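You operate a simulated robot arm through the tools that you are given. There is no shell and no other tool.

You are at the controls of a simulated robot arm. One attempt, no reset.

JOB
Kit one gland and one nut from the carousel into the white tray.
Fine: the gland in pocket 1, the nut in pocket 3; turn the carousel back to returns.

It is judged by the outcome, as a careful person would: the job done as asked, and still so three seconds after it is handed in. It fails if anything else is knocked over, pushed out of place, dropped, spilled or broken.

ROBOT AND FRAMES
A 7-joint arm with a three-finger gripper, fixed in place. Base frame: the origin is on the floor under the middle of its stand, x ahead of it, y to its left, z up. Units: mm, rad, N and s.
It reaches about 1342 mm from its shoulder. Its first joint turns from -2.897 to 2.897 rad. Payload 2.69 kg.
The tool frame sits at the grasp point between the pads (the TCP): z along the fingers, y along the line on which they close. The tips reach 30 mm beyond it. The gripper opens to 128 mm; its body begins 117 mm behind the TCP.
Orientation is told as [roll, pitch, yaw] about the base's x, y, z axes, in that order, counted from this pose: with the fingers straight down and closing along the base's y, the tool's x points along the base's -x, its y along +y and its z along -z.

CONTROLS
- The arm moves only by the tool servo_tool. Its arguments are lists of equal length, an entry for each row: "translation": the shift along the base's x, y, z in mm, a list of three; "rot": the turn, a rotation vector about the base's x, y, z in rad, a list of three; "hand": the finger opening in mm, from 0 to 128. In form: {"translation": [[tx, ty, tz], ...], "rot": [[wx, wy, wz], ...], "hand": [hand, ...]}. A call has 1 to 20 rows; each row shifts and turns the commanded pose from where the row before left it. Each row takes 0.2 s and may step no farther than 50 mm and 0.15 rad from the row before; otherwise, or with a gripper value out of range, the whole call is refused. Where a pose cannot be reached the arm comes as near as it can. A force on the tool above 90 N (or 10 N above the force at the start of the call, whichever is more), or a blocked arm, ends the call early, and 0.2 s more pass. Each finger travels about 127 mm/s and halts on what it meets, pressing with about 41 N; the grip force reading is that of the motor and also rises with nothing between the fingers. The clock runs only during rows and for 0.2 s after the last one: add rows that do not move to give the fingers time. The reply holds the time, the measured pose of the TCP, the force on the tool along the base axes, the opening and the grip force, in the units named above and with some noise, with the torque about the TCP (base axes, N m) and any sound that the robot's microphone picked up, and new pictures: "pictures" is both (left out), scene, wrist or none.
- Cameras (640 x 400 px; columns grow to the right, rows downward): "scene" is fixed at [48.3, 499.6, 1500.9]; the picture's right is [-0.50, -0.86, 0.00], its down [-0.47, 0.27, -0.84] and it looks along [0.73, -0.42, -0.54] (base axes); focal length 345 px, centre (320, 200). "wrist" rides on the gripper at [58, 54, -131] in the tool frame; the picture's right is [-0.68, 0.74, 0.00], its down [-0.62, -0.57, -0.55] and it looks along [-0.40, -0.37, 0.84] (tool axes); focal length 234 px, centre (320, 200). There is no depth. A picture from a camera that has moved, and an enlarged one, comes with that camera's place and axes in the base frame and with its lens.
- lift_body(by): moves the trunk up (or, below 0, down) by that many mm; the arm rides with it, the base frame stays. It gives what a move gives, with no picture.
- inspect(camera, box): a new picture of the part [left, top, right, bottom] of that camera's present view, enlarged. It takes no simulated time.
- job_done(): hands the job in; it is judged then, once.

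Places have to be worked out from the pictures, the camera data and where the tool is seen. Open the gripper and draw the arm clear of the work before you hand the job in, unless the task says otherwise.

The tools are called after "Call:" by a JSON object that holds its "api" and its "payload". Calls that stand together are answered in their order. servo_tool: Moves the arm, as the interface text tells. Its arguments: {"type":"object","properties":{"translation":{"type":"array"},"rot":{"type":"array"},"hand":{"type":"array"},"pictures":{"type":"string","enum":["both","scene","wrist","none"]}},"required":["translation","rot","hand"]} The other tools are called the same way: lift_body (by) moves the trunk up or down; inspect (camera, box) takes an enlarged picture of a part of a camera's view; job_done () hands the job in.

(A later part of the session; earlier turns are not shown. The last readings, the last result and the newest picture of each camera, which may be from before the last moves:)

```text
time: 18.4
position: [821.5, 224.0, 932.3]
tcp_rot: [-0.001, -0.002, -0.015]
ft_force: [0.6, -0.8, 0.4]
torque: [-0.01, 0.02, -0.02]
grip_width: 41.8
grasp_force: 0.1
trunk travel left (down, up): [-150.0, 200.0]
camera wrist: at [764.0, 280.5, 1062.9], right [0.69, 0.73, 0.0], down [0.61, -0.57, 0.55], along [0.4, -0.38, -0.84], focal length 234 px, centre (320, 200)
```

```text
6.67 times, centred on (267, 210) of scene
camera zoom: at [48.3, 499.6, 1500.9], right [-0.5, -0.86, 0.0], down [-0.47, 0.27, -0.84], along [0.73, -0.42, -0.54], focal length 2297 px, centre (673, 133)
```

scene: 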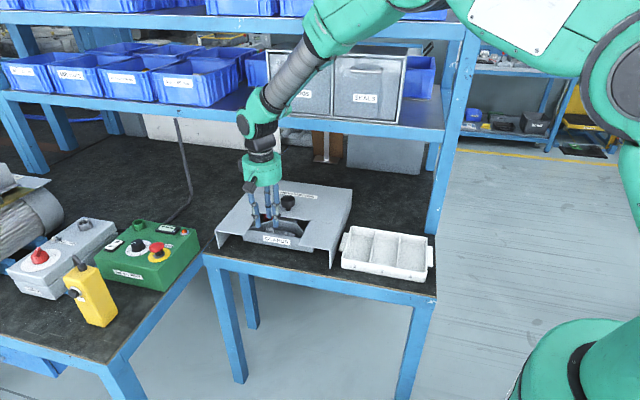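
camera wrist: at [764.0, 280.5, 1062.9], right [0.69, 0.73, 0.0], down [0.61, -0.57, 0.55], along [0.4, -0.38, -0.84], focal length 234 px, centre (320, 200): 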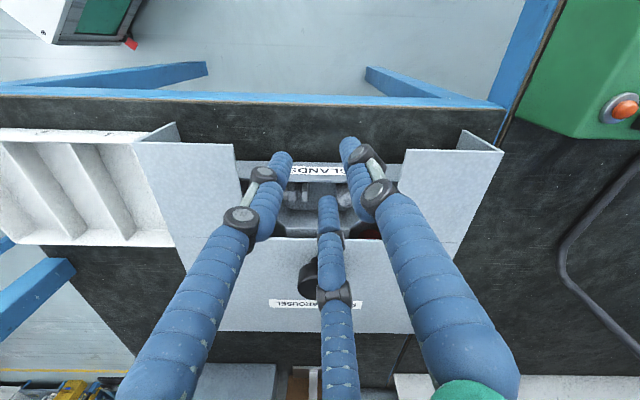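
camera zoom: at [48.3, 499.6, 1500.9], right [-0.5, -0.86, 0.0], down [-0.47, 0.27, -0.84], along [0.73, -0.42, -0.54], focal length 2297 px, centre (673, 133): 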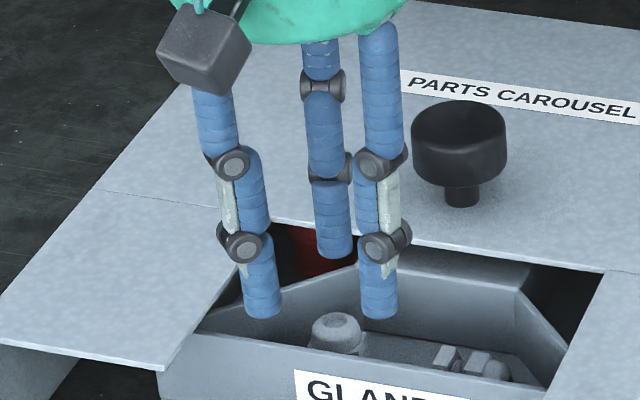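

Finger axes sit at opening/2 + 8 mm, with knuckles reaching about +16 mm at 28–47 mm above the tips. So I'll point one finger toward the back wall (yaw −15°) and lean about 7° toward the front to clear the window edge. First I hover along that approach axis and verify alignment on the upright gland.

Call:
{"api": "servo_tool", "payload": {"translation": [[25.7, -7.7, -10], [25.7, -7.7, -10], [25.6, -7.6, -10], [0, 0, -10], [0, 0, 0]], "rot": [[0, 0, -0.083], [0, 0, -0.082], [0, 0, -0.082], [-0.0864, -0.0864, 0], [0, 0, 0]], "hand": [60, 80, 100, 110, 110]}}

Call:
{"api": "inspect", "payload": {"camera": "wrist", "box": [240, 90, 400, 190]}}

Call:
{"api": "inspect", "payload": {"camera": "scene", "box": [235, 180, 315, 240]}}

```text
time: 19.6
position: [898.7, 200.5, 893.8]
tcp_rot: [-0.063, -0.107, -0.259]
ft_force: [0.3, 0.3, 0.5]
torque: [-0.03, 0.01, -0.03]
grip_width: 110.2
grasp_force: 0.0
trunk travel left (down, up): [-150.0, 200.0]
camera wrist: at [844.9, 279.9, 1013.3], right [0.84, 0.54, 0.03], down [0.4, -0.65, 0.64], along [0.36, -0.53, -0.76], focal length 234 px, centre (320, 200)
```

scene: 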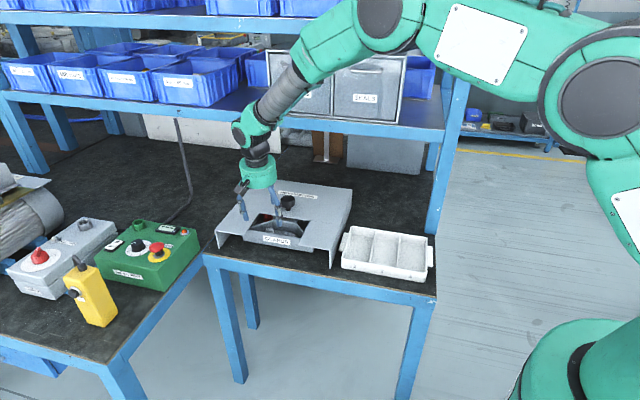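
wrist: 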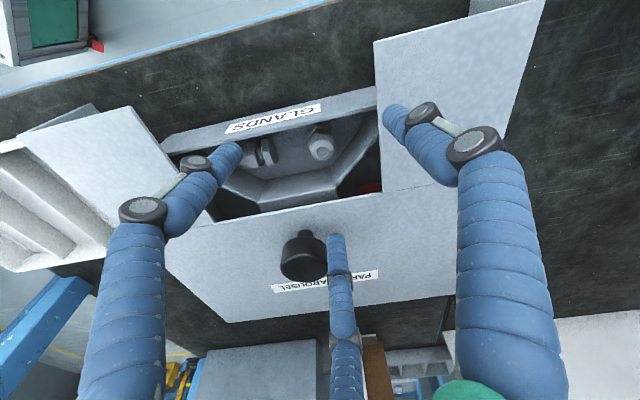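

```text
4.00 times, centred on (320, 140) of wrist
camera zoom: at [844.9, 279.9, 1013.3], right [0.84, 0.54, 0.03], down [0.4, -0.65, 0.64], along [0.36, -0.53, -0.76], focal length 937 px, centre (320, 440)
```

zoom: 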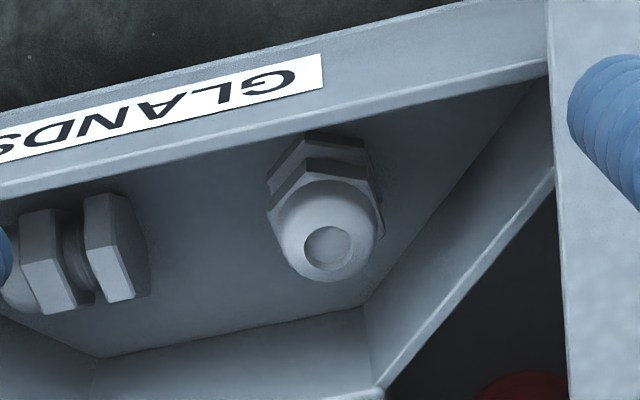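

```text
6.67 times, centred on (275, 210) of scene
camera zoom: at [48.3, 499.6, 1500.9], right [-0.5, -0.86, 0.0], down [-0.47, 0.27, -0.84], along [0.73, -0.42, -0.54], focal length 2297 px, centre (620, 133)
```

zoom: 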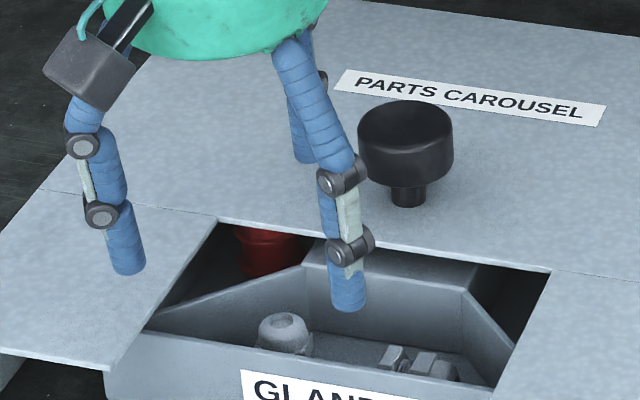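

From this axis view the upright gland sits about 3 mm off the tool axis, at roughly (908, 193). I'll close the fingers to 36 mm, correct, and descend partway to check clearances.

Call:
{"api": "servo_tool", "payload": {"translation": [[0, 0, 0], [0, 0, 0], [0, 0, 0], [2.2, -1.5, -14], [2.2, -1.4, -14], [2.1, -1.4, -14], [0, 0, 0]], "rot": [[0, 0, 0], [0, 0, 0], [0, 0, 0], [0, 0, 0], [0, 0, 0], [0, 0, 0], [0, 0, 0]], "hand": [85, 60, 36, 36, 36, 36, 36]}}

Call:
{"api": "inspect", "payload": {"camera": "wrist", "box": [240, 90, 400, 210]}}

Call:
{"api": "inspect", "payload": {"camera": "scene", "box": [240, 190, 310, 240]}}

```text
time: 21.2
position: [905.4, 197.8, 850.0]
tcp_rot: [-0.06, -0.104, -0.258]
ft_force: [0.5, -1.0, 0.6]
torque: [-0.02, 0.03, 0.0]
grip_width: 36.1
grasp_force: 0.2
trunk travel left (down, up): [-150.0, 200.0]
camera wrist: at [851.5, 276.2, 970.0], right [0.84, 0.54, 0.03], down [0.4, -0.65, 0.64], along [0.36, -0.53, -0.76], focal length 234 px, centre (320, 200)
```

scene: 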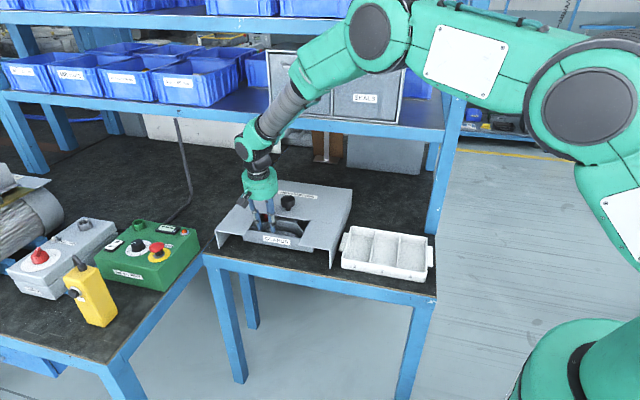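
wrist: 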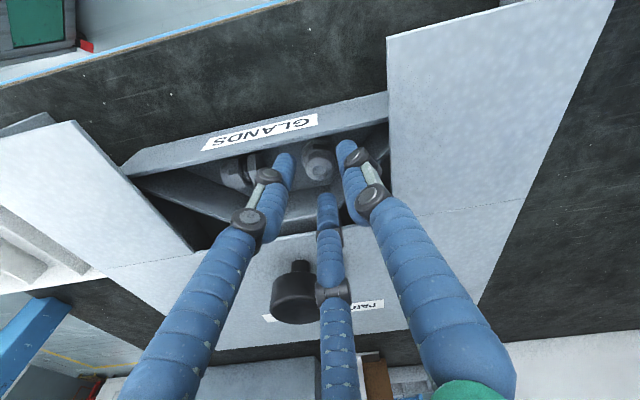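

```text
3.33 times, centred on (320, 150) of wrist
camera zoom: at [851.5, 276.2, 970.0], right [0.84, 0.54, 0.03], down [0.4, -0.65, 0.64], along [0.36, -0.53, -0.76], focal length 781 px, centre (320, 367)
```

zoom: 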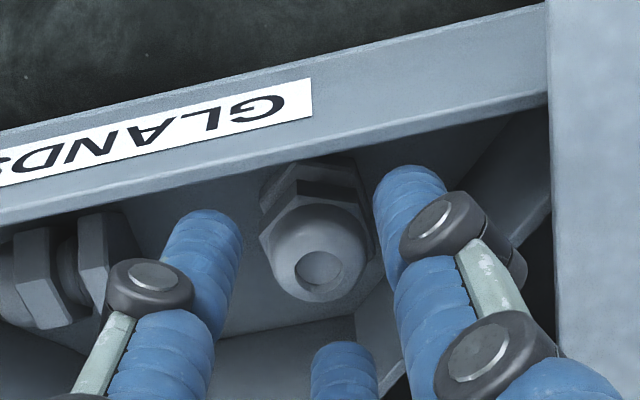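

```text
8.00 times, centred on (275, 215) of scene
camera zoom: at [48.3, 499.6, 1500.9], right [-0.5, -0.86, 0.0], down [-0.47, 0.27, -0.84], along [0.73, -0.42, -0.54], focal length 2757 px, centre (680, 80)
```

zoom: 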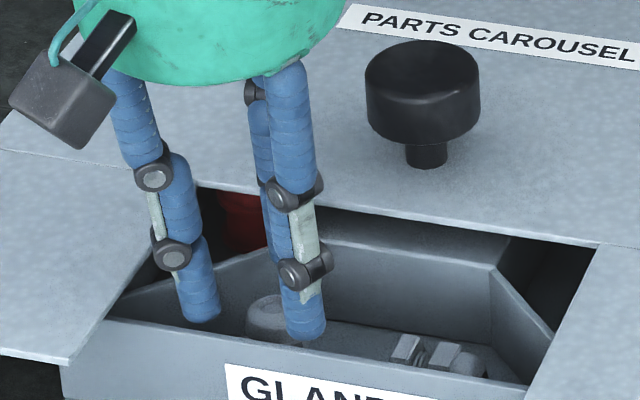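

The gland is centred between the three fingers to within 1 mm, and the knuckles clear the panel and window edge. Descending the last ~16 mm along the tool axis.

Call:
{"api": "servo_tool", "payload": {"translation": [[0.5, -0.5, -6], [0.5, -0.5, -6], [0.4, -0.4, -4.5], [0, 0, 0]], "rot": [[0, 0, 0], [0, 0, 0], [0, 0, 0], [0, 0, 0]], "hand": [36, 36, 36, 36]}}

Call:
{"api": "inspect", "payload": {"camera": "wrist", "box": [240, 90, 400, 210]}}

Call:
{"api": "inspect", "payload": {"camera": "scene", "box": [240, 190, 310, 240]}}

```text
time: 22.2
position: [905.9, 196.6, 833.4]
tcp_rot: [-0.061, -0.105, -0.258]
ft_force: [-0.4, -0.1, 0.1]
torque: [-0.01, 0.04, 0.01]
grip_width: 36.2
grasp_force: 0.1
trunk travel left (down, up): [-150.0, 200.0]
camera wrist: at [853.2, 274.8, 954.0], right [0.84, 0.54, 0.03], down [0.4, -0.65, 0.64], along [0.36, -0.53, -0.76], focal length 234 px, centre (320, 200)
```

scene: 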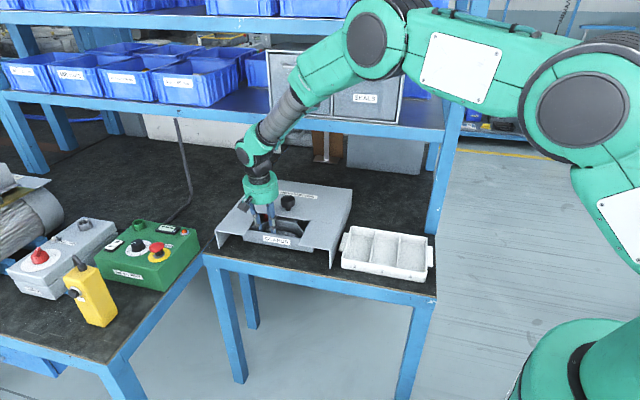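
wrist: 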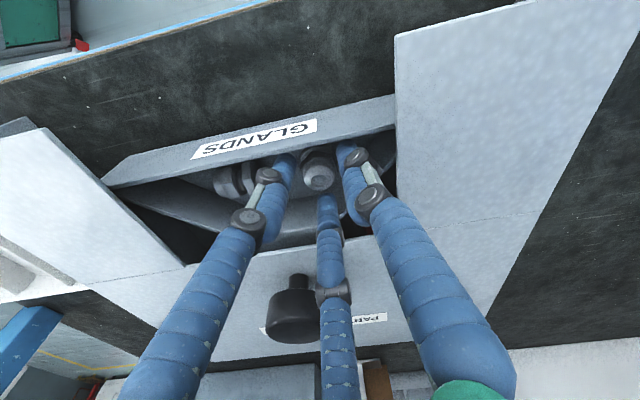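

```text
3.33 times, centred on (320, 150) of wrist
camera zoom: at [853.2, 274.8, 954.0], right [0.84, 0.54, 0.03], down [0.4, -0.65, 0.64], along [0.36, -0.53, -0.76], focal length 781 px, centre (320, 367)
```

zoom: 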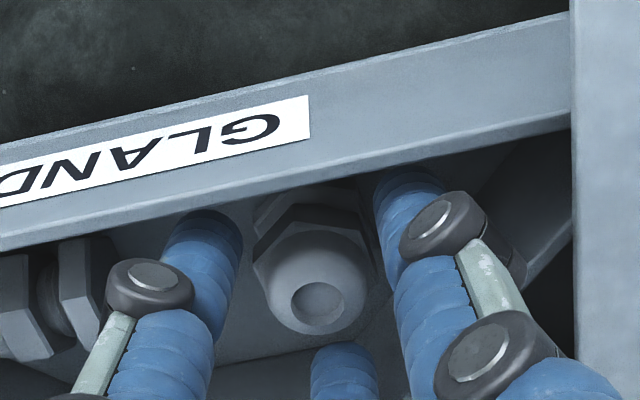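

```text
8.00 times, centred on (275, 215) of scene
camera zoom: at [48.3, 499.6, 1500.9], right [-0.5, -0.86, 0.0], down [-0.47, 0.27, -0.84], along [0.73, -0.42, -0.54], focal length 2757 px, centre (680, 80)
```

zoom: 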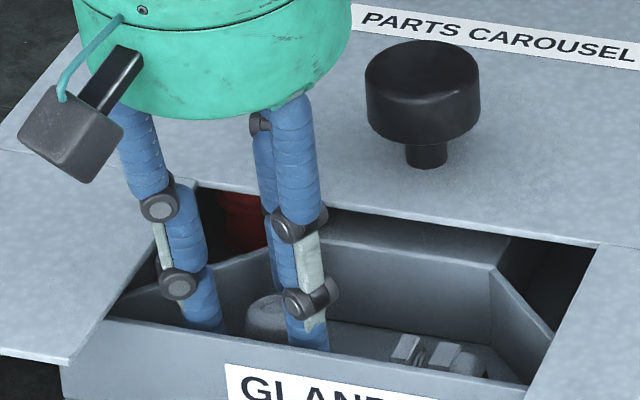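

The knuckles are still about 7 mm above the panel top, so I can go 5 mm deeper for a better hold on the upper hex, then close gently.

Call:
{"api": "servo_tool", "payload": {"translation": [[0.2, -0.2, -2.5], [0.2, -0.2, -2.5], [0, 0, 0]], "rot": [[0, 0, 0], [0, 0, 0], [0, 0, 0]], "hand": [36, 36, 36], "pictures": "none"}}

Call:
{"api": "servo_tool", "payload": {"translation": [[0, 0, 0], [0, 0, 0], [0, 0, 0], [0, 0, 0]], "rot": [[0, 0, 0], [0, 0, 0], [0, 0, 0], [0, 0, 0]], "hand": [30, 25, 18, 12]}}

Call:
{"api": "inspect", "payload": {"camera": "wrist", "box": [240, 90, 400, 210]}}

Call:
{"api": "inspect", "payload": {"camera": "scene", "box": [240, 190, 310, 240]}}

```text
time: 23.0
position: [906.5, 195.4, 829.6]
tcp_rot: [-0.06, -0.106, -0.257]
ft_force: [-0.3, 0.7, -0.2]
torque: [-0.02, 0.02, 0.03]
grip_width: 35.9
grasp_force: 0.1
trunk travel left (down, up): [-150.0, 200.0]
```

```text
time: 24.0
position: [906.6, 195.5, 828.9]
tcp_rot: [-0.06, -0.104, -0.259]
ft_force: [0.8, 0.1, 0.2]
torque: [-0.05, 0.0, -0.03]
grip_width: 27.0
grasp_force: 41.4
trunk travel left (down, up): [-150.0, 200.0]
camera wrist: at [853.2, 273.9, 949.4], right [0.84, 0.54, 0.03], down [0.4, -0.65, 0.64], along [0.36, -0.53, -0.76], focal length 234 px, centre (320, 200)
```

scene: 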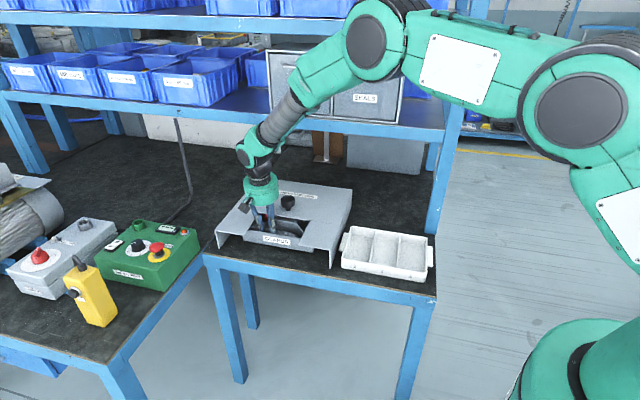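
wrist: 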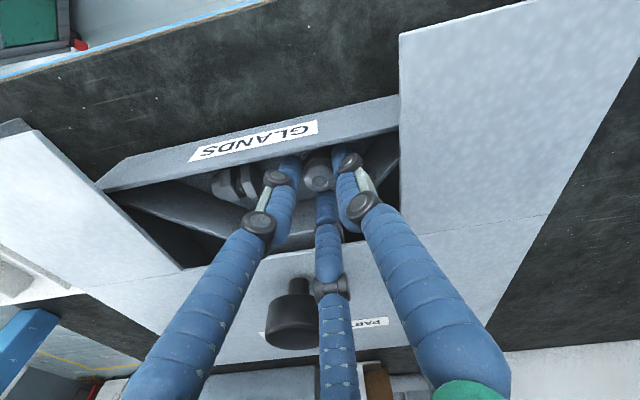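

```text
3.33 times, centred on (320, 150) of wrist
camera zoom: at [853.2, 273.9, 949.4], right [0.84, 0.54, 0.03], down [0.4, -0.65, 0.64], along [0.36, -0.53, -0.76], focal length 781 px, centre (320, 367)
```

zoom: 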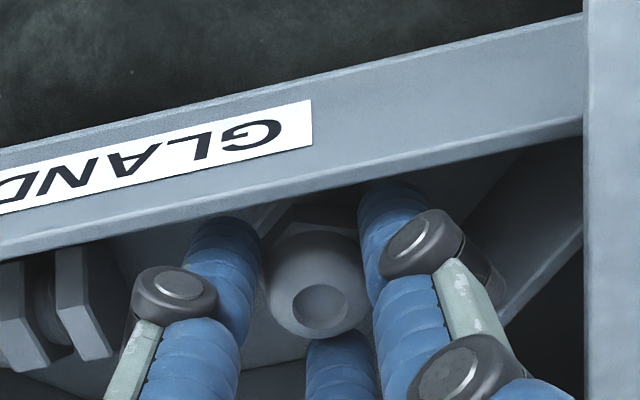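

```text
8.00 times, centred on (275, 215) of scene
camera zoom: at [48.3, 499.6, 1500.9], right [-0.5, -0.86, 0.0], down [-0.47, 0.27, -0.84], along [0.73, -0.42, -0.54], focal length 2757 px, centre (680, 80)
```

zoom: 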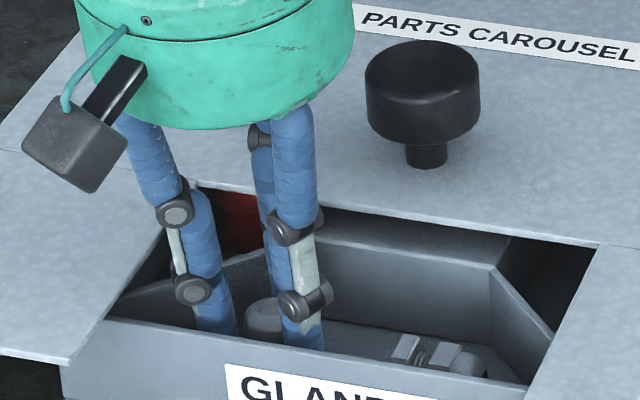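

The gland is gripped (27.0 mm, 41 N). Lifting along the tool axis.

Call:
{"api": "servo_tool", "payload": {"translation": [[-0.9, 0.9, 10], [-1.3, 1.3, 15], [-1.7, 1.7, 20], [-2.2, 2.2, 25], [-2.2, 2.2, 25]], "rot": [[0, 0, 0], [0, 0, 0], [0, 0, 0], [0, 0, 0], [0, 0, 0]], "hand": [12, 12, 12, 12, 12]}}

Call:
{"api": "inspect", "payload": {"camera": "wrist", "box": [240, 90, 400, 210]}}

Call:
{"api": "inspect", "payload": {"camera": "scene", "box": [230, 150, 330, 240]}}

```text
time: 25.2
position: [898.0, 204.5, 922.4]
tcp_rot: [-0.06, -0.105, -0.258]
ft_force: [-0.1, 0.3, -0.2]
torque: [0.02, -0.02, -0.01]
grip_width: 23.8
grasp_force: 41.1
trunk travel left (down, up): [-150.0, 200.0]
camera wrist: at [844.8, 282.6, 1043.8], right [0.84, 0.54, 0.03], down [0.4, -0.65, 0.64], along [0.36, -0.53, -0.76], focal length 234 px, centre (320, 200)
```

scene: 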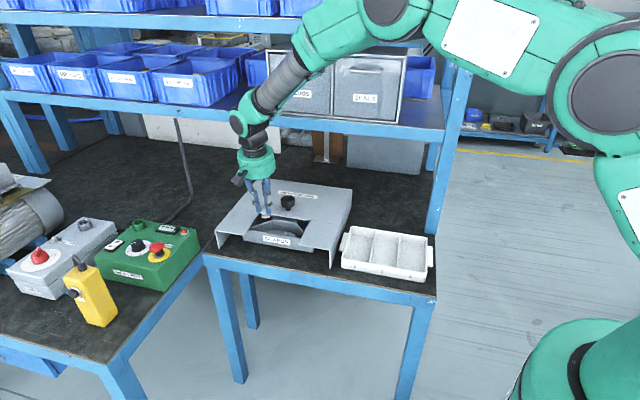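
wrist: 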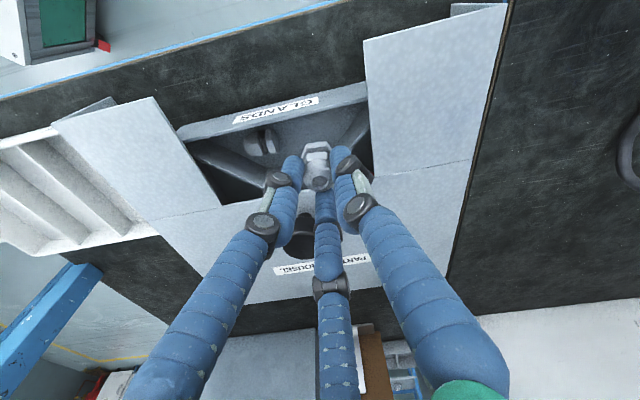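

```text
3.33 times, centred on (320, 150) of wrist
camera zoom: at [844.8, 282.6, 1043.8], right [0.84, 0.54, 0.03], down [0.4, -0.65, 0.64], along [0.36, -0.53, -0.76], focal length 781 px, centre (320, 367)
```

zoom: 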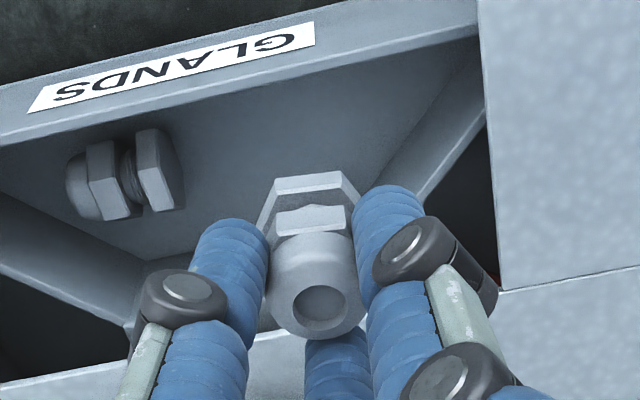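

```text
4.44 times, centred on (280, 195) of scene
camera zoom: at [48.3, 499.6, 1500.9], right [-0.5, -0.86, 0.0], down [-0.47, 0.27, -0.84], along [0.73, -0.42, -0.54], focal length 1531 px, centre (498, 222)
```

zoom: 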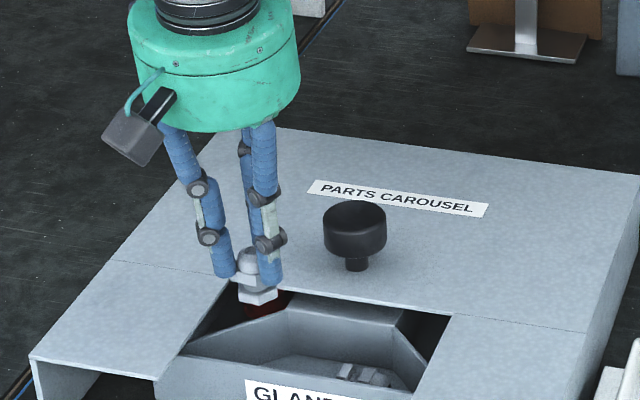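

The gland is securely held and lifted; the other gland stayed put. I'll level the tool and carry it across to above pocket 1 (estimated centre near (708, −28)).

Call:
{"api": "servo_tool", "payload": {"translation": [[0, 0, 5], [-24, -29, 0], [-24, -29, 0], [-24, -29, 0], [-24, -29, 0], [-24, -29, 0], [-24, -29, 0], [-24, -29, 0], [-22, -29, 0], [0, 0, 0]], "rot": [[0.0864, 0.0864, 0], [0, 0, 0], [0, 0, 0], [0, 0, 0], [0, 0, 0], [0, 0, 0], [0, 0, 0], [0, 0, 0], [0, 0, 0], [0, 0, 0]], "hand": [12, 12, 12, 12, 12, 12, 12, 12, 12, 12]}}

Call:
{"api": "inspect", "payload": {"camera": "wrist", "box": [160, 60, 480, 260]}}

Call:
{"api": "inspect", "payload": {"camera": "scene", "box": [310, 150, 450, 290]}}

```text
time: 27.4
position: [708.4, -30.2, 929.9]
tcp_rot: [0.001, 0.001, -0.262]
ft_force: [0.3, -0.8, 0.4]
torque: [0.04, -0.03, 0.01]
grip_width: 23.5
grasp_force: 41.2
trunk travel left (down, up): [-150.0, 200.0]
camera wrist: at [666.3, 37.2, 1059.6], right [0.84, 0.54, 0.0], down [0.45, -0.71, 0.55], along [0.29, -0.46, -0.84], focal length 234 px, centre (320, 200)
```

scene: 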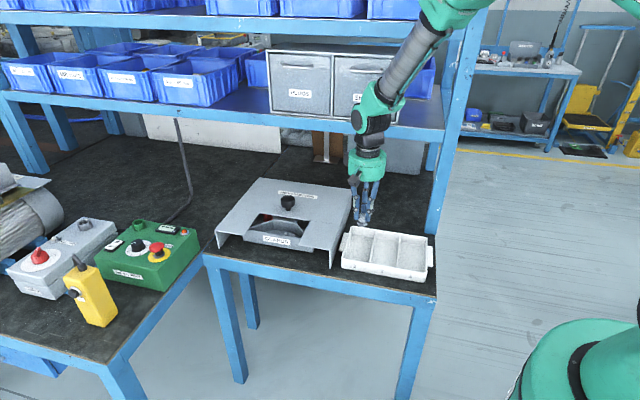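
wrist: 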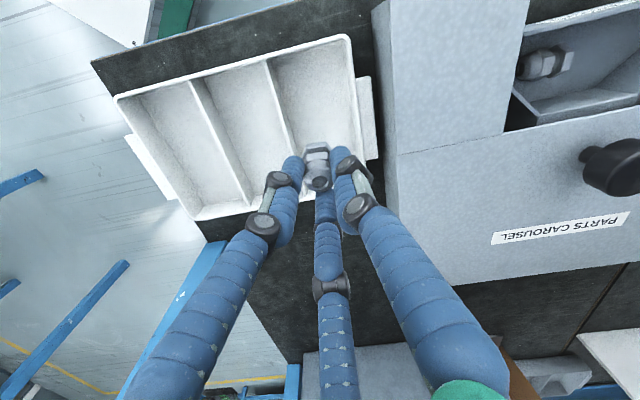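

```text
2.00 times, centred on (320, 160) of wrist
camera zoom: at [666.3, 37.2, 1059.6], right [0.84, 0.54, 0.0], down [0.45, -0.71, 0.55], along [0.29, -0.46, -0.84], focal length 468 px, centre (320, 280)
```

zoom: 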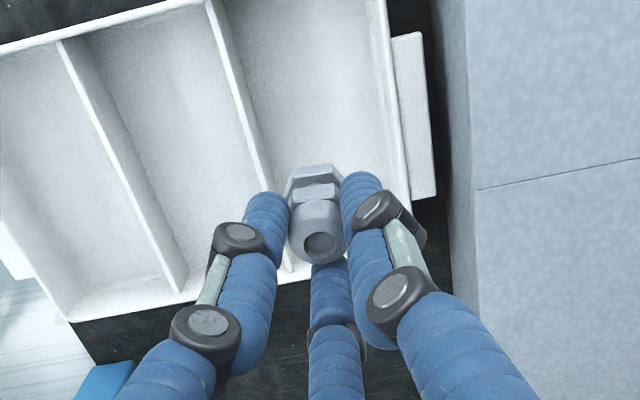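

```text
2.86 times, centred on (380, 220) of scene
camera zoom: at [48.3, 499.6, 1500.9], right [-0.5, -0.86, 0.0], down [-0.47, 0.27, -0.84], along [0.73, -0.42, -0.54], focal length 984 px, centre (149, 143)
```

zoom: 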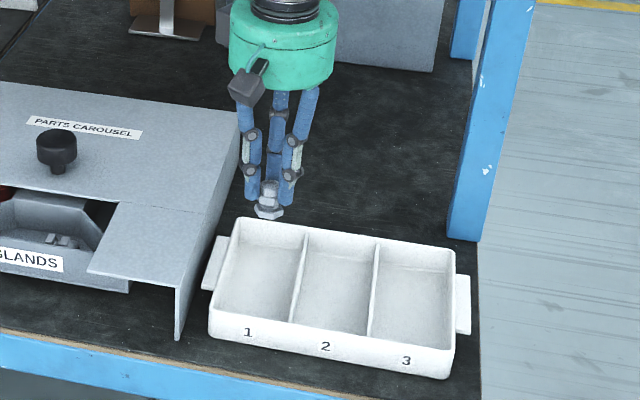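

Pocket 1 spans l≈445–520 and f≈444–598, centred near (709.6, −27), with the rim at z≈803 and the floor around 768. The gland bottom is about 48 mm below the TCP, so I'll descend to TCP z≈828 first and check.

Call:
{"api": "servo_tool", "payload": {"translation": [[1, 2, -25], [0, 1, -25], [0, 0, -25], [0, 0, -15], [0, 0, -12], [0, 0, 0]], "rot": [[0, 0, 0], [0, 0, 0], [0, 0, 0], [0, 0, 0], [0, 0, 0], [0, 0, 0]], "hand": [12, 12, 12, 12, 12, 12]}}

Call:
{"api": "inspect", "payload": {"camera": "wrist", "box": [200, 60, 440, 240]}}

Call:
{"api": "inspect", "payload": {"camera": "scene", "box": [330, 190, 440, 290]}}

```text
time: 28.8
position: [709.5, -25.8, 826.4]
tcp_rot: [0.0, 0.0, -0.261]
ft_force: [0.8, -0.1, -0.8]
torque: [0.04, 0.01, 0.01]
grip_width: 23.4
grasp_force: 41.1
trunk travel left (down, up): [-150.0, 200.0]
camera wrist: at [667.8, 41.8, 957.5], right [0.84, 0.54, 0.0], down [0.45, -0.71, 0.55], along [0.29, -0.46, -0.84], focal length 234 px, centre (320, 200)
```

scene: 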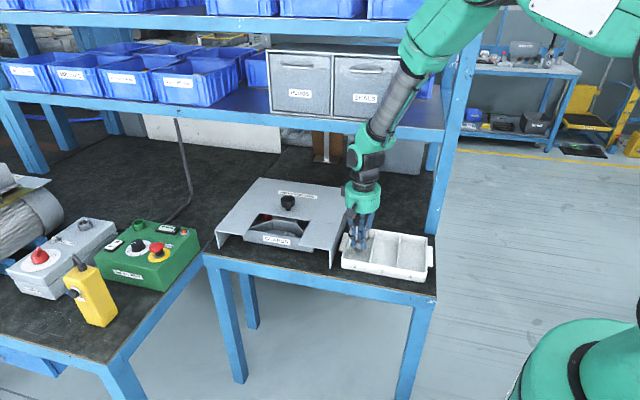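
wrist: 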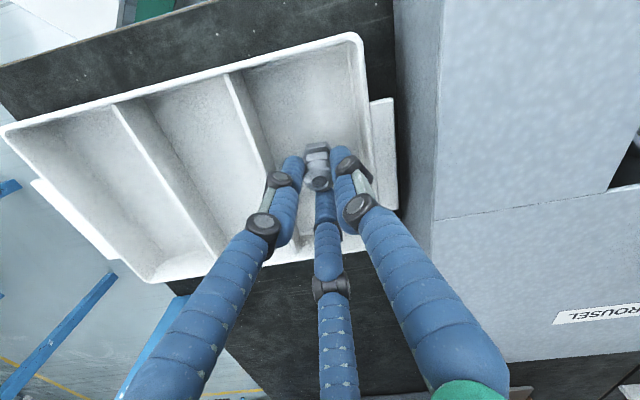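

```text
2.22 times, centred on (320, 150) of wrist
camera zoom: at [667.8, 41.8, 957.5], right [0.84, 0.54, 0.0], down [0.45, -0.71, 0.55], along [0.29, -0.46, -0.84], focal length 520 px, centre (320, 311)
```

zoom: 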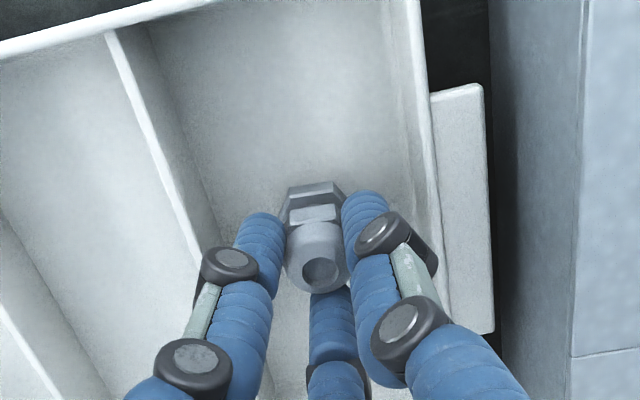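

```text
4.00 times, centred on (385, 240) of scene
camera zoom: at [48.3, 499.6, 1500.9], right [-0.5, -0.86, 0.0], down [-0.47, 0.27, -0.84], along [0.73, -0.42, -0.54], focal length 1378 px, centre (60, 40)
```

zoom: 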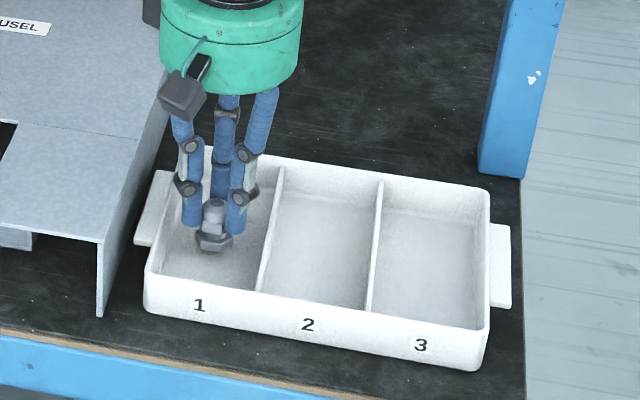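

The gland is centred in pocket 1 and just above the floor. I'll lower in small steps until I feel light contact.

Call:
{"api": "servo_tool", "payload": {"translation": [[0, 0, -3], [0, 0, -2], [0, 0, -2], [0, 0, 0]], "rot": [[0, 0, 0], [0, 0, 0], [0, 0, 0], [0, 0, 0]], "hand": [12, 12, 12, 12], "pictures": "none"}}

Call:
{"api": "inspect", "payload": {"camera": "scene", "box": [340, 210, 400, 270]}}

```text
time: 29.8
position: [709.8, -25.3, 820.4]
tcp_rot: [-0.001, 0.001, -0.262]
ft_force: [1.2, -0.8, -0.2]
torque: [-0.01, 0.0, -0.02]
grip_width: 23.5
grasp_force: 40.5
trunk travel left (down, up): [-150.0, 200.0]
```

```text
6.67 times, centred on (370, 240) of scene
camera zoom: at [48.3, 499.6, 1500.9], right [-0.5, -0.86, 0.0], down [-0.47, 0.27, -0.84], along [0.73, -0.42, -0.54], focal length 2297 px, centre (-13, -67)
```

zoom: 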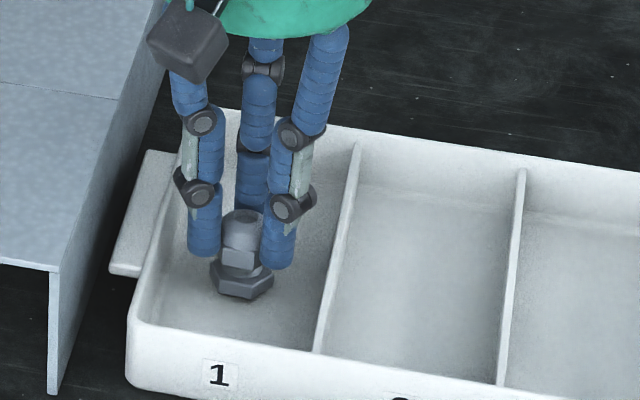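

No contact yet. Continuing down in 2 mm steps.

Call:
{"api": "servo_tool", "payload": {"translation": [[0, 0, -2], [0, 0, -2], [0, 0, 0]], "rot": [[0, 0, 0], [0, 0, 0], [0, 0, 0]], "hand": [12, 12, 12], "pictures": "none"}}

```text
time: 30.6
position: [712.2, -25.4, 817.8]
tcp_rot: [0.001, -0.002, -0.263]
ft_force: [-2.4, -2.4, 19.0]
torque: [-0.28, -0.06, -0.05]
grip_width: 24.1
grasp_force: 41.1
trunk travel left (down, up): [-150.0, 200.0]
```

19 N upward: the gland is on the pocket floor. I'll ease up 1 mm, open just enough to release (36 mm), and retract straight up.

Call:
{"api": "servo_tool", "payload": {"translation": [[0, 0, 1], [0, 0, 0], [0, 0, 0], [0, 0, 0], [0, 0, 0]], "rot": [[0, 0, 0], [0, 0, 0], [0, 0, 0], [0, 0, 0], [0, 0, 0]], "hand": [12, 24, 30, 36, 36]}}

Call:
{"api": "inspect", "payload": {"camera": "scene", "box": [340, 210, 400, 270]}}

Call:
{"api": "inspect", "payload": {"camera": "wrist", "box": [200, 60, 440, 240]}}

```text
time: 31.8
position: [710.2, -25.6, 817.3]
tcp_rot: [0.0, 0.0, -0.262]
ft_force: [0.4, 0.0, 0.0]
torque: [-0.01, -0.03, 0.0]
grip_width: 35.9
grasp_force: 0.0
trunk travel left (down, up): [-150.0, 200.0]
camera wrist: at [668.4, 42.7, 947.9], right [0.84, 0.54, 0.0], down [0.45, -0.71, 0.55], along [0.29, -0.46, -0.84], focal length 234 px, centre (320, 200)
```

scene: 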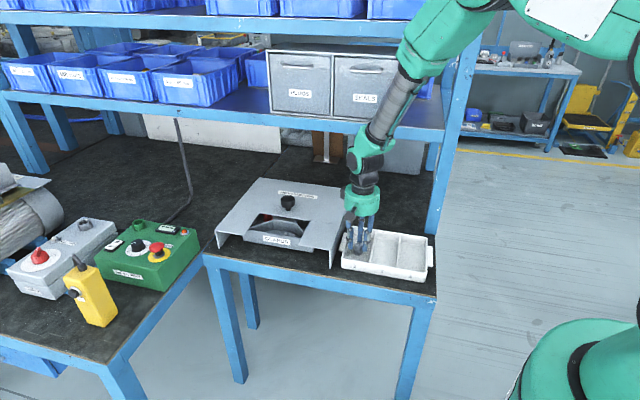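
wrist: 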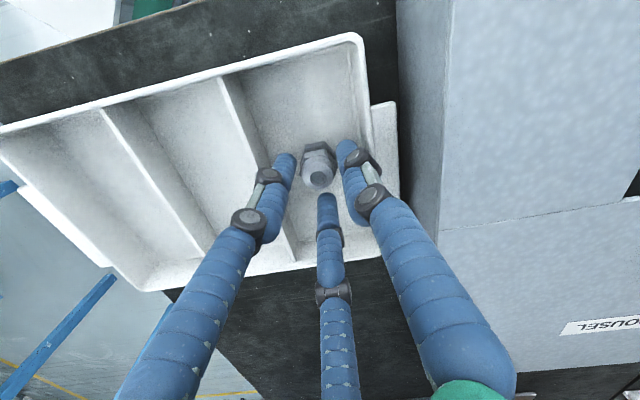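

```text
6.67 times, centred on (370, 240) of scene
camera zoom: at [48.3, 499.6, 1500.9], right [-0.5, -0.86, 0.0], down [-0.47, 0.27, -0.84], along [0.73, -0.42, -0.54], focal length 2297 px, centre (-13, -67)
```

zoom: 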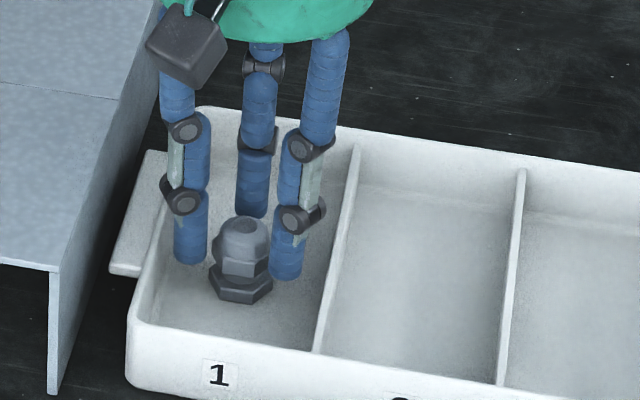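

```text
2.22 times, centred on (320, 150) of wrist
camera zoom: at [668.4, 42.7, 947.9], right [0.84, 0.54, 0.0], down [0.45, -0.71, 0.55], along [0.29, -0.46, -0.84], focal length 520 px, centre (320, 311)
```

zoom: 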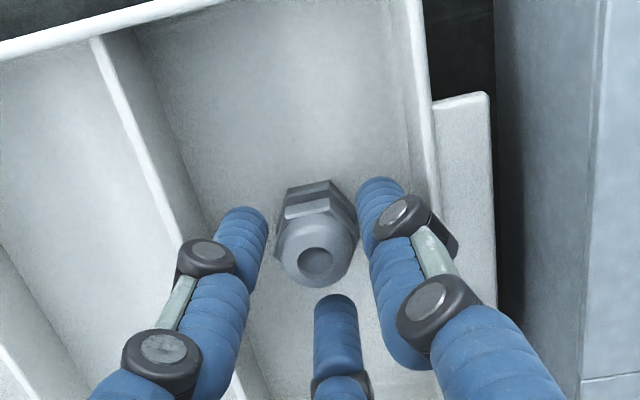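

The gland stands upright in pocket 1. I'll retract and go back to the knob with yaw +45° and lean toward −x, ready for clockwise turning. The bin formerly to the right of RETURNS is my nut candidate.

Call:
{"api": "servo_tool", "payload": {"translation": [[0, 0, 20], [0, 0, 40], [0, 0, 45], [0, 0, 45], [25, 16.6, 5], [25, 16.6, 0], [25, 16.6, 0], [25, 16.6, 0], [25, 16.6, 0], [25, 16.6, 0], [25, 16.6, 0], [25, 16.6, 0], [0, 0, 0], [0, 0, 0]], "rot": [[0, 0, 0], [0, 0, 0], [0, 0, 0], [0, 0, 0], [0, 0, 0.133], [0, 0, 0.133], [0, 0, 0.133], [0, 0, 0.133], [0, 0, 0.133], [0, 0, 0.133], [0, 0, 0.133], [0, 0, 0.133], [0, -0.13, 0], [0, -0.13, 0]], "hand": [36, 36, 36, 36, 60, 80, 100, 100, 100, 100, 100, 100, 100, 100]}}

Call:
{"api": "inspect", "payload": {"camera": "scene", "box": [340, 210, 440, 290]}}

Call:
{"api": "inspect", "payload": {"camera": "wrist", "box": [240, 0, 480, 150]}}

```text
time: 34.8
position: [910.6, 107.8, 973.2]
tcp_rot: [-0.191, -0.181, 0.821]
ft_force: [0.4, 0.7, 1.1]
torque: [0.0, 0.04, 0.0]
grip_width: 99.9
grasp_force: 0.8
trunk travel left (down, up): [-150.0, 200.0]
camera wrist: at [800.3, 104.0, 1078.7], right [-0.06, 1.0, -0.02], down [0.66, 0.05, 0.75], along [0.75, 0.03, -0.67], focal length 234 px, centre (320, 200)
```

scene: 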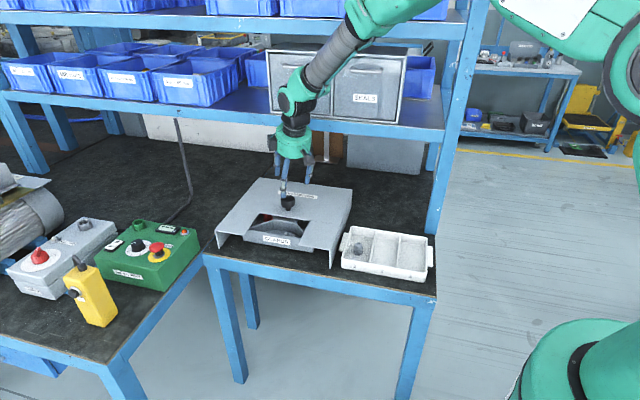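
wrist: 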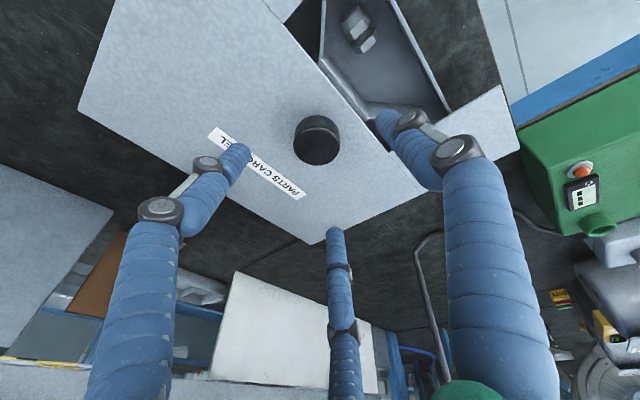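

```text
5.00 times, centred on (390, 250) of scene
camera zoom: at [48.3, 499.6, 1500.9], right [-0.5, -0.86, 0.0], down [-0.47, 0.27, -0.84], along [0.73, -0.42, -0.54], focal length 1723 px, centre (-30, -50)
```

zoom: 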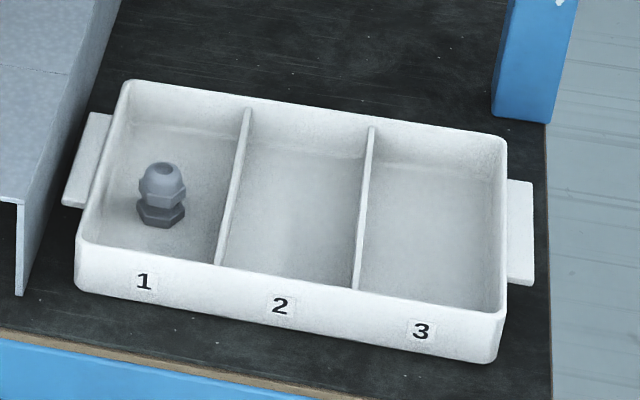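

```text
2.67 times, centred on (360, 75) of wrist
camera zoom: at [800.3, 104.0, 1078.7], right [-0.06, 1.0, -0.02], down [0.66, 0.05, 0.75], along [0.75, 0.03, -0.67], focal length 624 px, centre (213, 533)
```

zoom: 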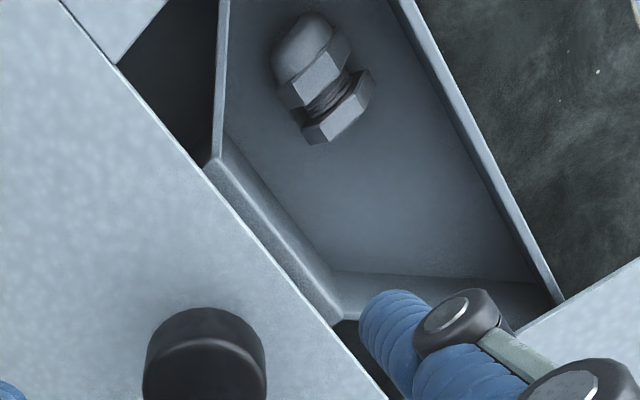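

Gland sits fine in pocket 1. Now descending onto the knob along the leaned axis with the fingers at 80 mm, then closing.

Call:
{"api": "servo_tool", "payload": {"translation": [[9, -0.4, -27], [9, -0.4, -27], [8.9, -0.5, -27.5], [0, 0, 0], [0, 0, 0], [0, 0, 0], [0, 0, 0], [0, 0, 0]], "rot": [[0, 0, 0], [0, 0, 0], [0, 0, 0], [0, 0, 0], [0, 0, 0], [0, 0, 0], [0, 0, 0], [0, 0, 0]], "hand": [90, 80, 80, 70, 60, 50, 40, 30]}}

```text
time: 36.6
position: [937.8, 107.1, 890.3]
tcp_rot: [-0.191, -0.18, 0.819]
ft_force: [4.0, -3.3, 1.6]
torque: [-0.31, 0.46, 0.02]
grip_width: 49.5
grasp_force: 45.0
trunk travel left (down, up): [-150.0, 200.0]
camera wrist: at [827.5, 102.2, 996.1], right [-0.06, 1.0, -0.02], down [0.67, 0.05, 0.74], along [0.74, 0.03, -0.67], focal length 234 px, centre (320, 200)
```

scene: 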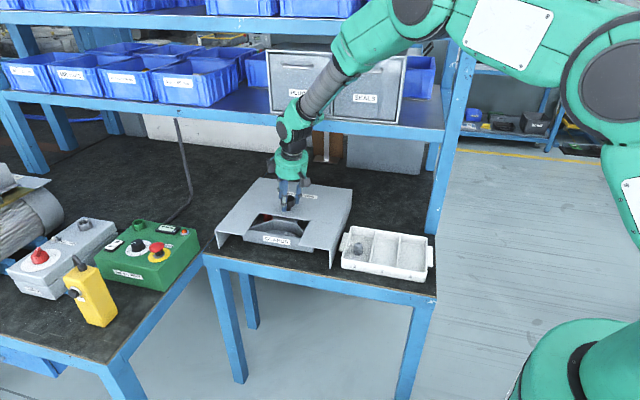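
wrist: 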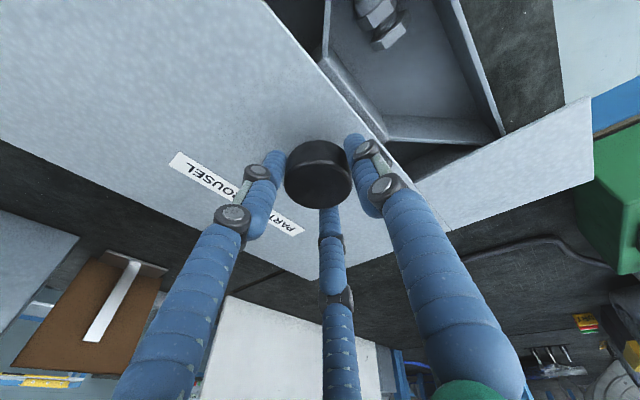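

Clean centred grip with small forces. Turning the knob −90° (clockwise), following the small arc of the leaned TCP about the knob axis.

Call:
{"api": "servo_tool", "payload": {"translation": [[0.04, 0.65, 0], [0.13, 0.64, 0], [0.21, 0.62, 0], [0.29, 0.59, 0], [0.36, 0.54, 0], [0.43, 0.49, 0], [0.49, 0.43, 0], [0.54, 0.36, 0], [0.59, 0.29, 0], [0.62, 0.21, 0], [0.64, 0.13, 0], [0.65, 0.04, 0], [0, 0, 0]], "rot": [[0, 0, -0.131], [0, 0, -0.131], [0, 0, -0.131], [0, 0, -0.131], [0, 0, -0.131], [0, 0, -0.131], [0, 0, -0.131], [0, 0, -0.131], [0, 0, -0.131], [0, 0, -0.131], [0, 0, -0.131], [0, 0, -0.131], [0, 0, 0]], "hand": [25, 20, 20, 20, 20, 20, 20, 20, 20, 20, 20, 20, 20]}}

Call:
{"api": "inspect", "payload": {"camera": "scene", "box": [220, 110, 340, 260]}}

```text
time: 39.4
position: [943.7, 108.4, 889.9]
tcp_rot: [-0.188, -0.179, -0.758]
ft_force: [24.7, -34.4, 3.9]
torque: [-0.32, -0.37, 0.38]
grip_width: 49.6
grasp_force: 44.8
trunk travel left (down, up): [-150.0, 200.0]
camera wrist: at [939.1, 220.2, 996.4], right [1.0, 0.05, -0.02], down [0.05, -0.67, 0.74], along [0.03, -0.74, -0.67], focal length 234 px, centre (320, 200)
```

scene: 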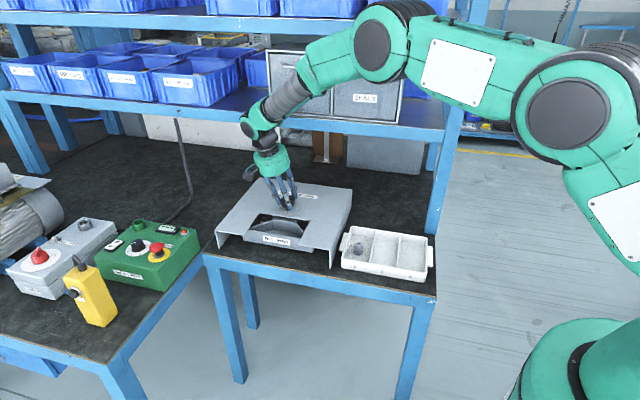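
wrist: 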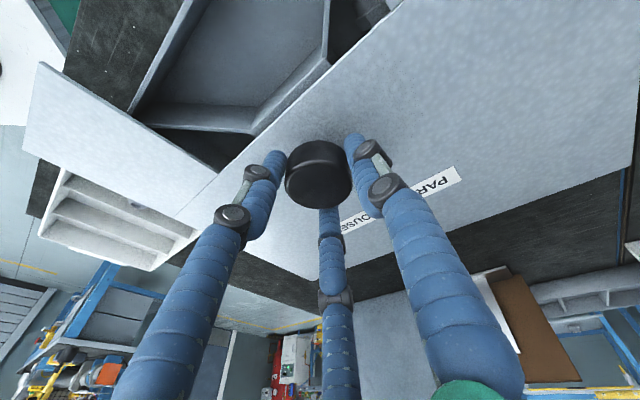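

```text
2.67 times, centred on (280, 185) of scene
camera zoom: at [48.3, 499.6, 1500.9], right [-0.5, -0.86, 0.0], down [-0.47, 0.27, -0.84], along [0.73, -0.42, -0.54], focal length 919 px, centre (427, 240)
```

zoom: 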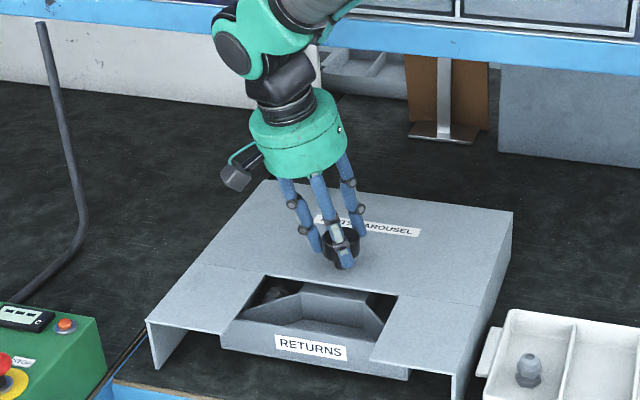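

RETURNS is back in the window after the quarter turn. I'll peek through the right-hand gap for the next bin's contents while relieving the side load and releasing.

Call:
{"api": "inspect", "payload": {"camera": "wrist", "box": [120, 100, 280, 200]}}

Call:
{"api": "servo_tool", "payload": {"translation": [[1, -1.5, 0], [1, -1.5, 0], [0, 0, 0], [0, 0, 0]], "rot": [[0, 0, 0], [0, 0, 0], [0, 0, 0], [0, 0, 0]], "hand": [20, 20, 20, 25], "pictures": "none"}}

```text
4.00 times, centred on (200, 150) of wrist
camera zoom: at [939.1, 220.2, 996.4], right [1.0, 0.05, -0.02], down [0.05, -0.67, 0.74], along [0.03, -0.74, -0.67], focal length 937 px, centre (800, 400)
```

zoom: 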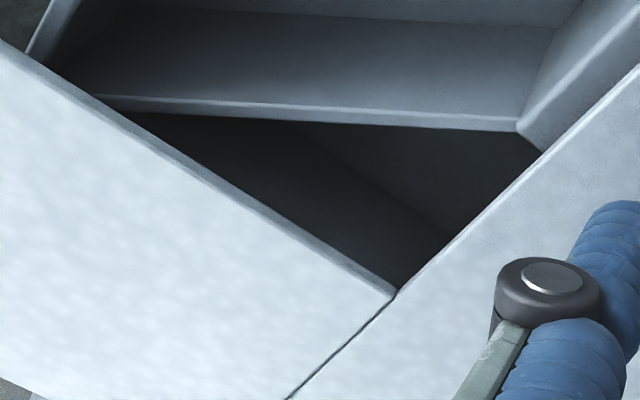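

```text
time: 40.4
position: [943.1, 109.0, 889.3]
tcp_rot: [-0.188, -0.177, -0.754]
ft_force: [3.4, 6.7, 9.6]
torque: [0.97, 0.35, 0.05]
grip_width: 49.6
grasp_force: 44.7
trunk travel left (down, up): [-150.0, 200.0]
```

Balanced now. I'll open around the knob without lifting, swing the open hand back +90° about the knob axis, and regrip.

Call:
{"api": "servo_tool", "payload": {"translation": [[0, 0, 0], [0, 0, 0], [0, 0, 0], [-0.82, 0.21, 0], [-0.81, 0.12, 0], [-0.79, 0.04, 0], [-0.76, -0.04, 0], [-0.71, -0.11, 0], [-0.66, -0.18, 0], [-0.6, -0.24, 0], [-0.53, -0.29, 0], [-0.46, -0.34, 0], [-0.38, -0.37, 0], [-0.3, -0.39, 0], [-0.21, -0.4, 0], [0, 0, 0]], "rot": [[0, 0, 0], [0, 0, 0], [0, 0, 0], [0, 0, 0.131], [0, 0, 0.131], [0, 0, 0.131], [0, 0, 0.131], [0, 0, 0.131], [0, 0, 0.131], [0, 0, 0.131], [0, 0, 0.131], [0, 0, 0.131], [0, 0, 0.131], [0, 0, 0.131], [0, 0, 0.131], [0, 0, 0]], "hand": [55, 70, 80, 80, 80, 80, 80, 80, 80, 80, 80, 80, 80, 80, 80, 80]}}

Call:
{"api": "inspect", "payload": {"camera": "scene", "box": [220, 110, 340, 260]}}

```text
time: 43.8
position: [936.9, 105.0, 891.3]
tcp_rot: [-0.191, -0.18, 0.818]
ft_force: [0.6, -0.7, -1.2]
torque: [0.02, 0.03, 0.02]
grip_width: 79.8
grasp_force: 0.0
trunk travel left (down, up): [-150.0, 200.0]
camera wrist: at [826.4, 101.8, 996.7], right [-0.06, 1.0, -0.02], down [0.67, 0.05, 0.74], along [0.74, 0.03, -0.67], focal length 234 px, centre (320, 200)
```

scene: 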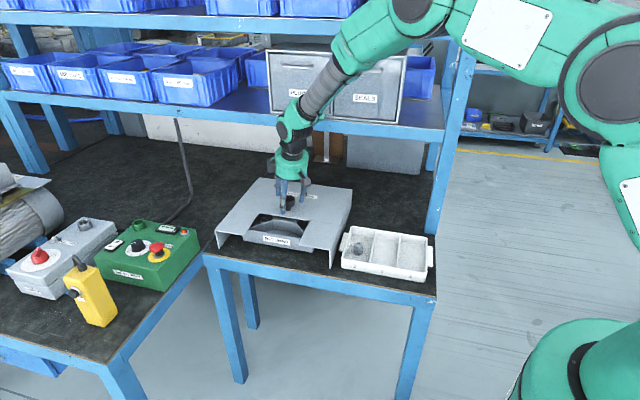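
wrist: 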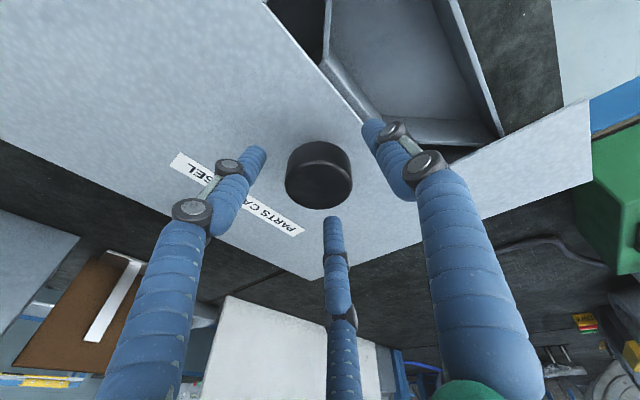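

```text
2.67 times, centred on (280, 185) of scene
camera zoom: at [48.3, 499.6, 1500.9], right [-0.5, -0.86, 0.0], down [-0.47, 0.27, -0.84], along [0.73, -0.42, -0.54], focal length 919 px, centre (427, 240)
```

zoom: 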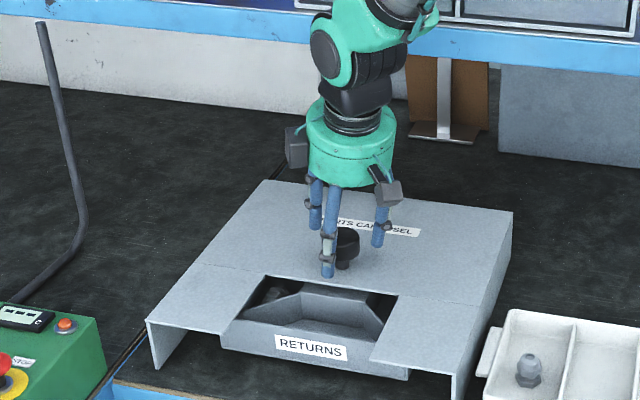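

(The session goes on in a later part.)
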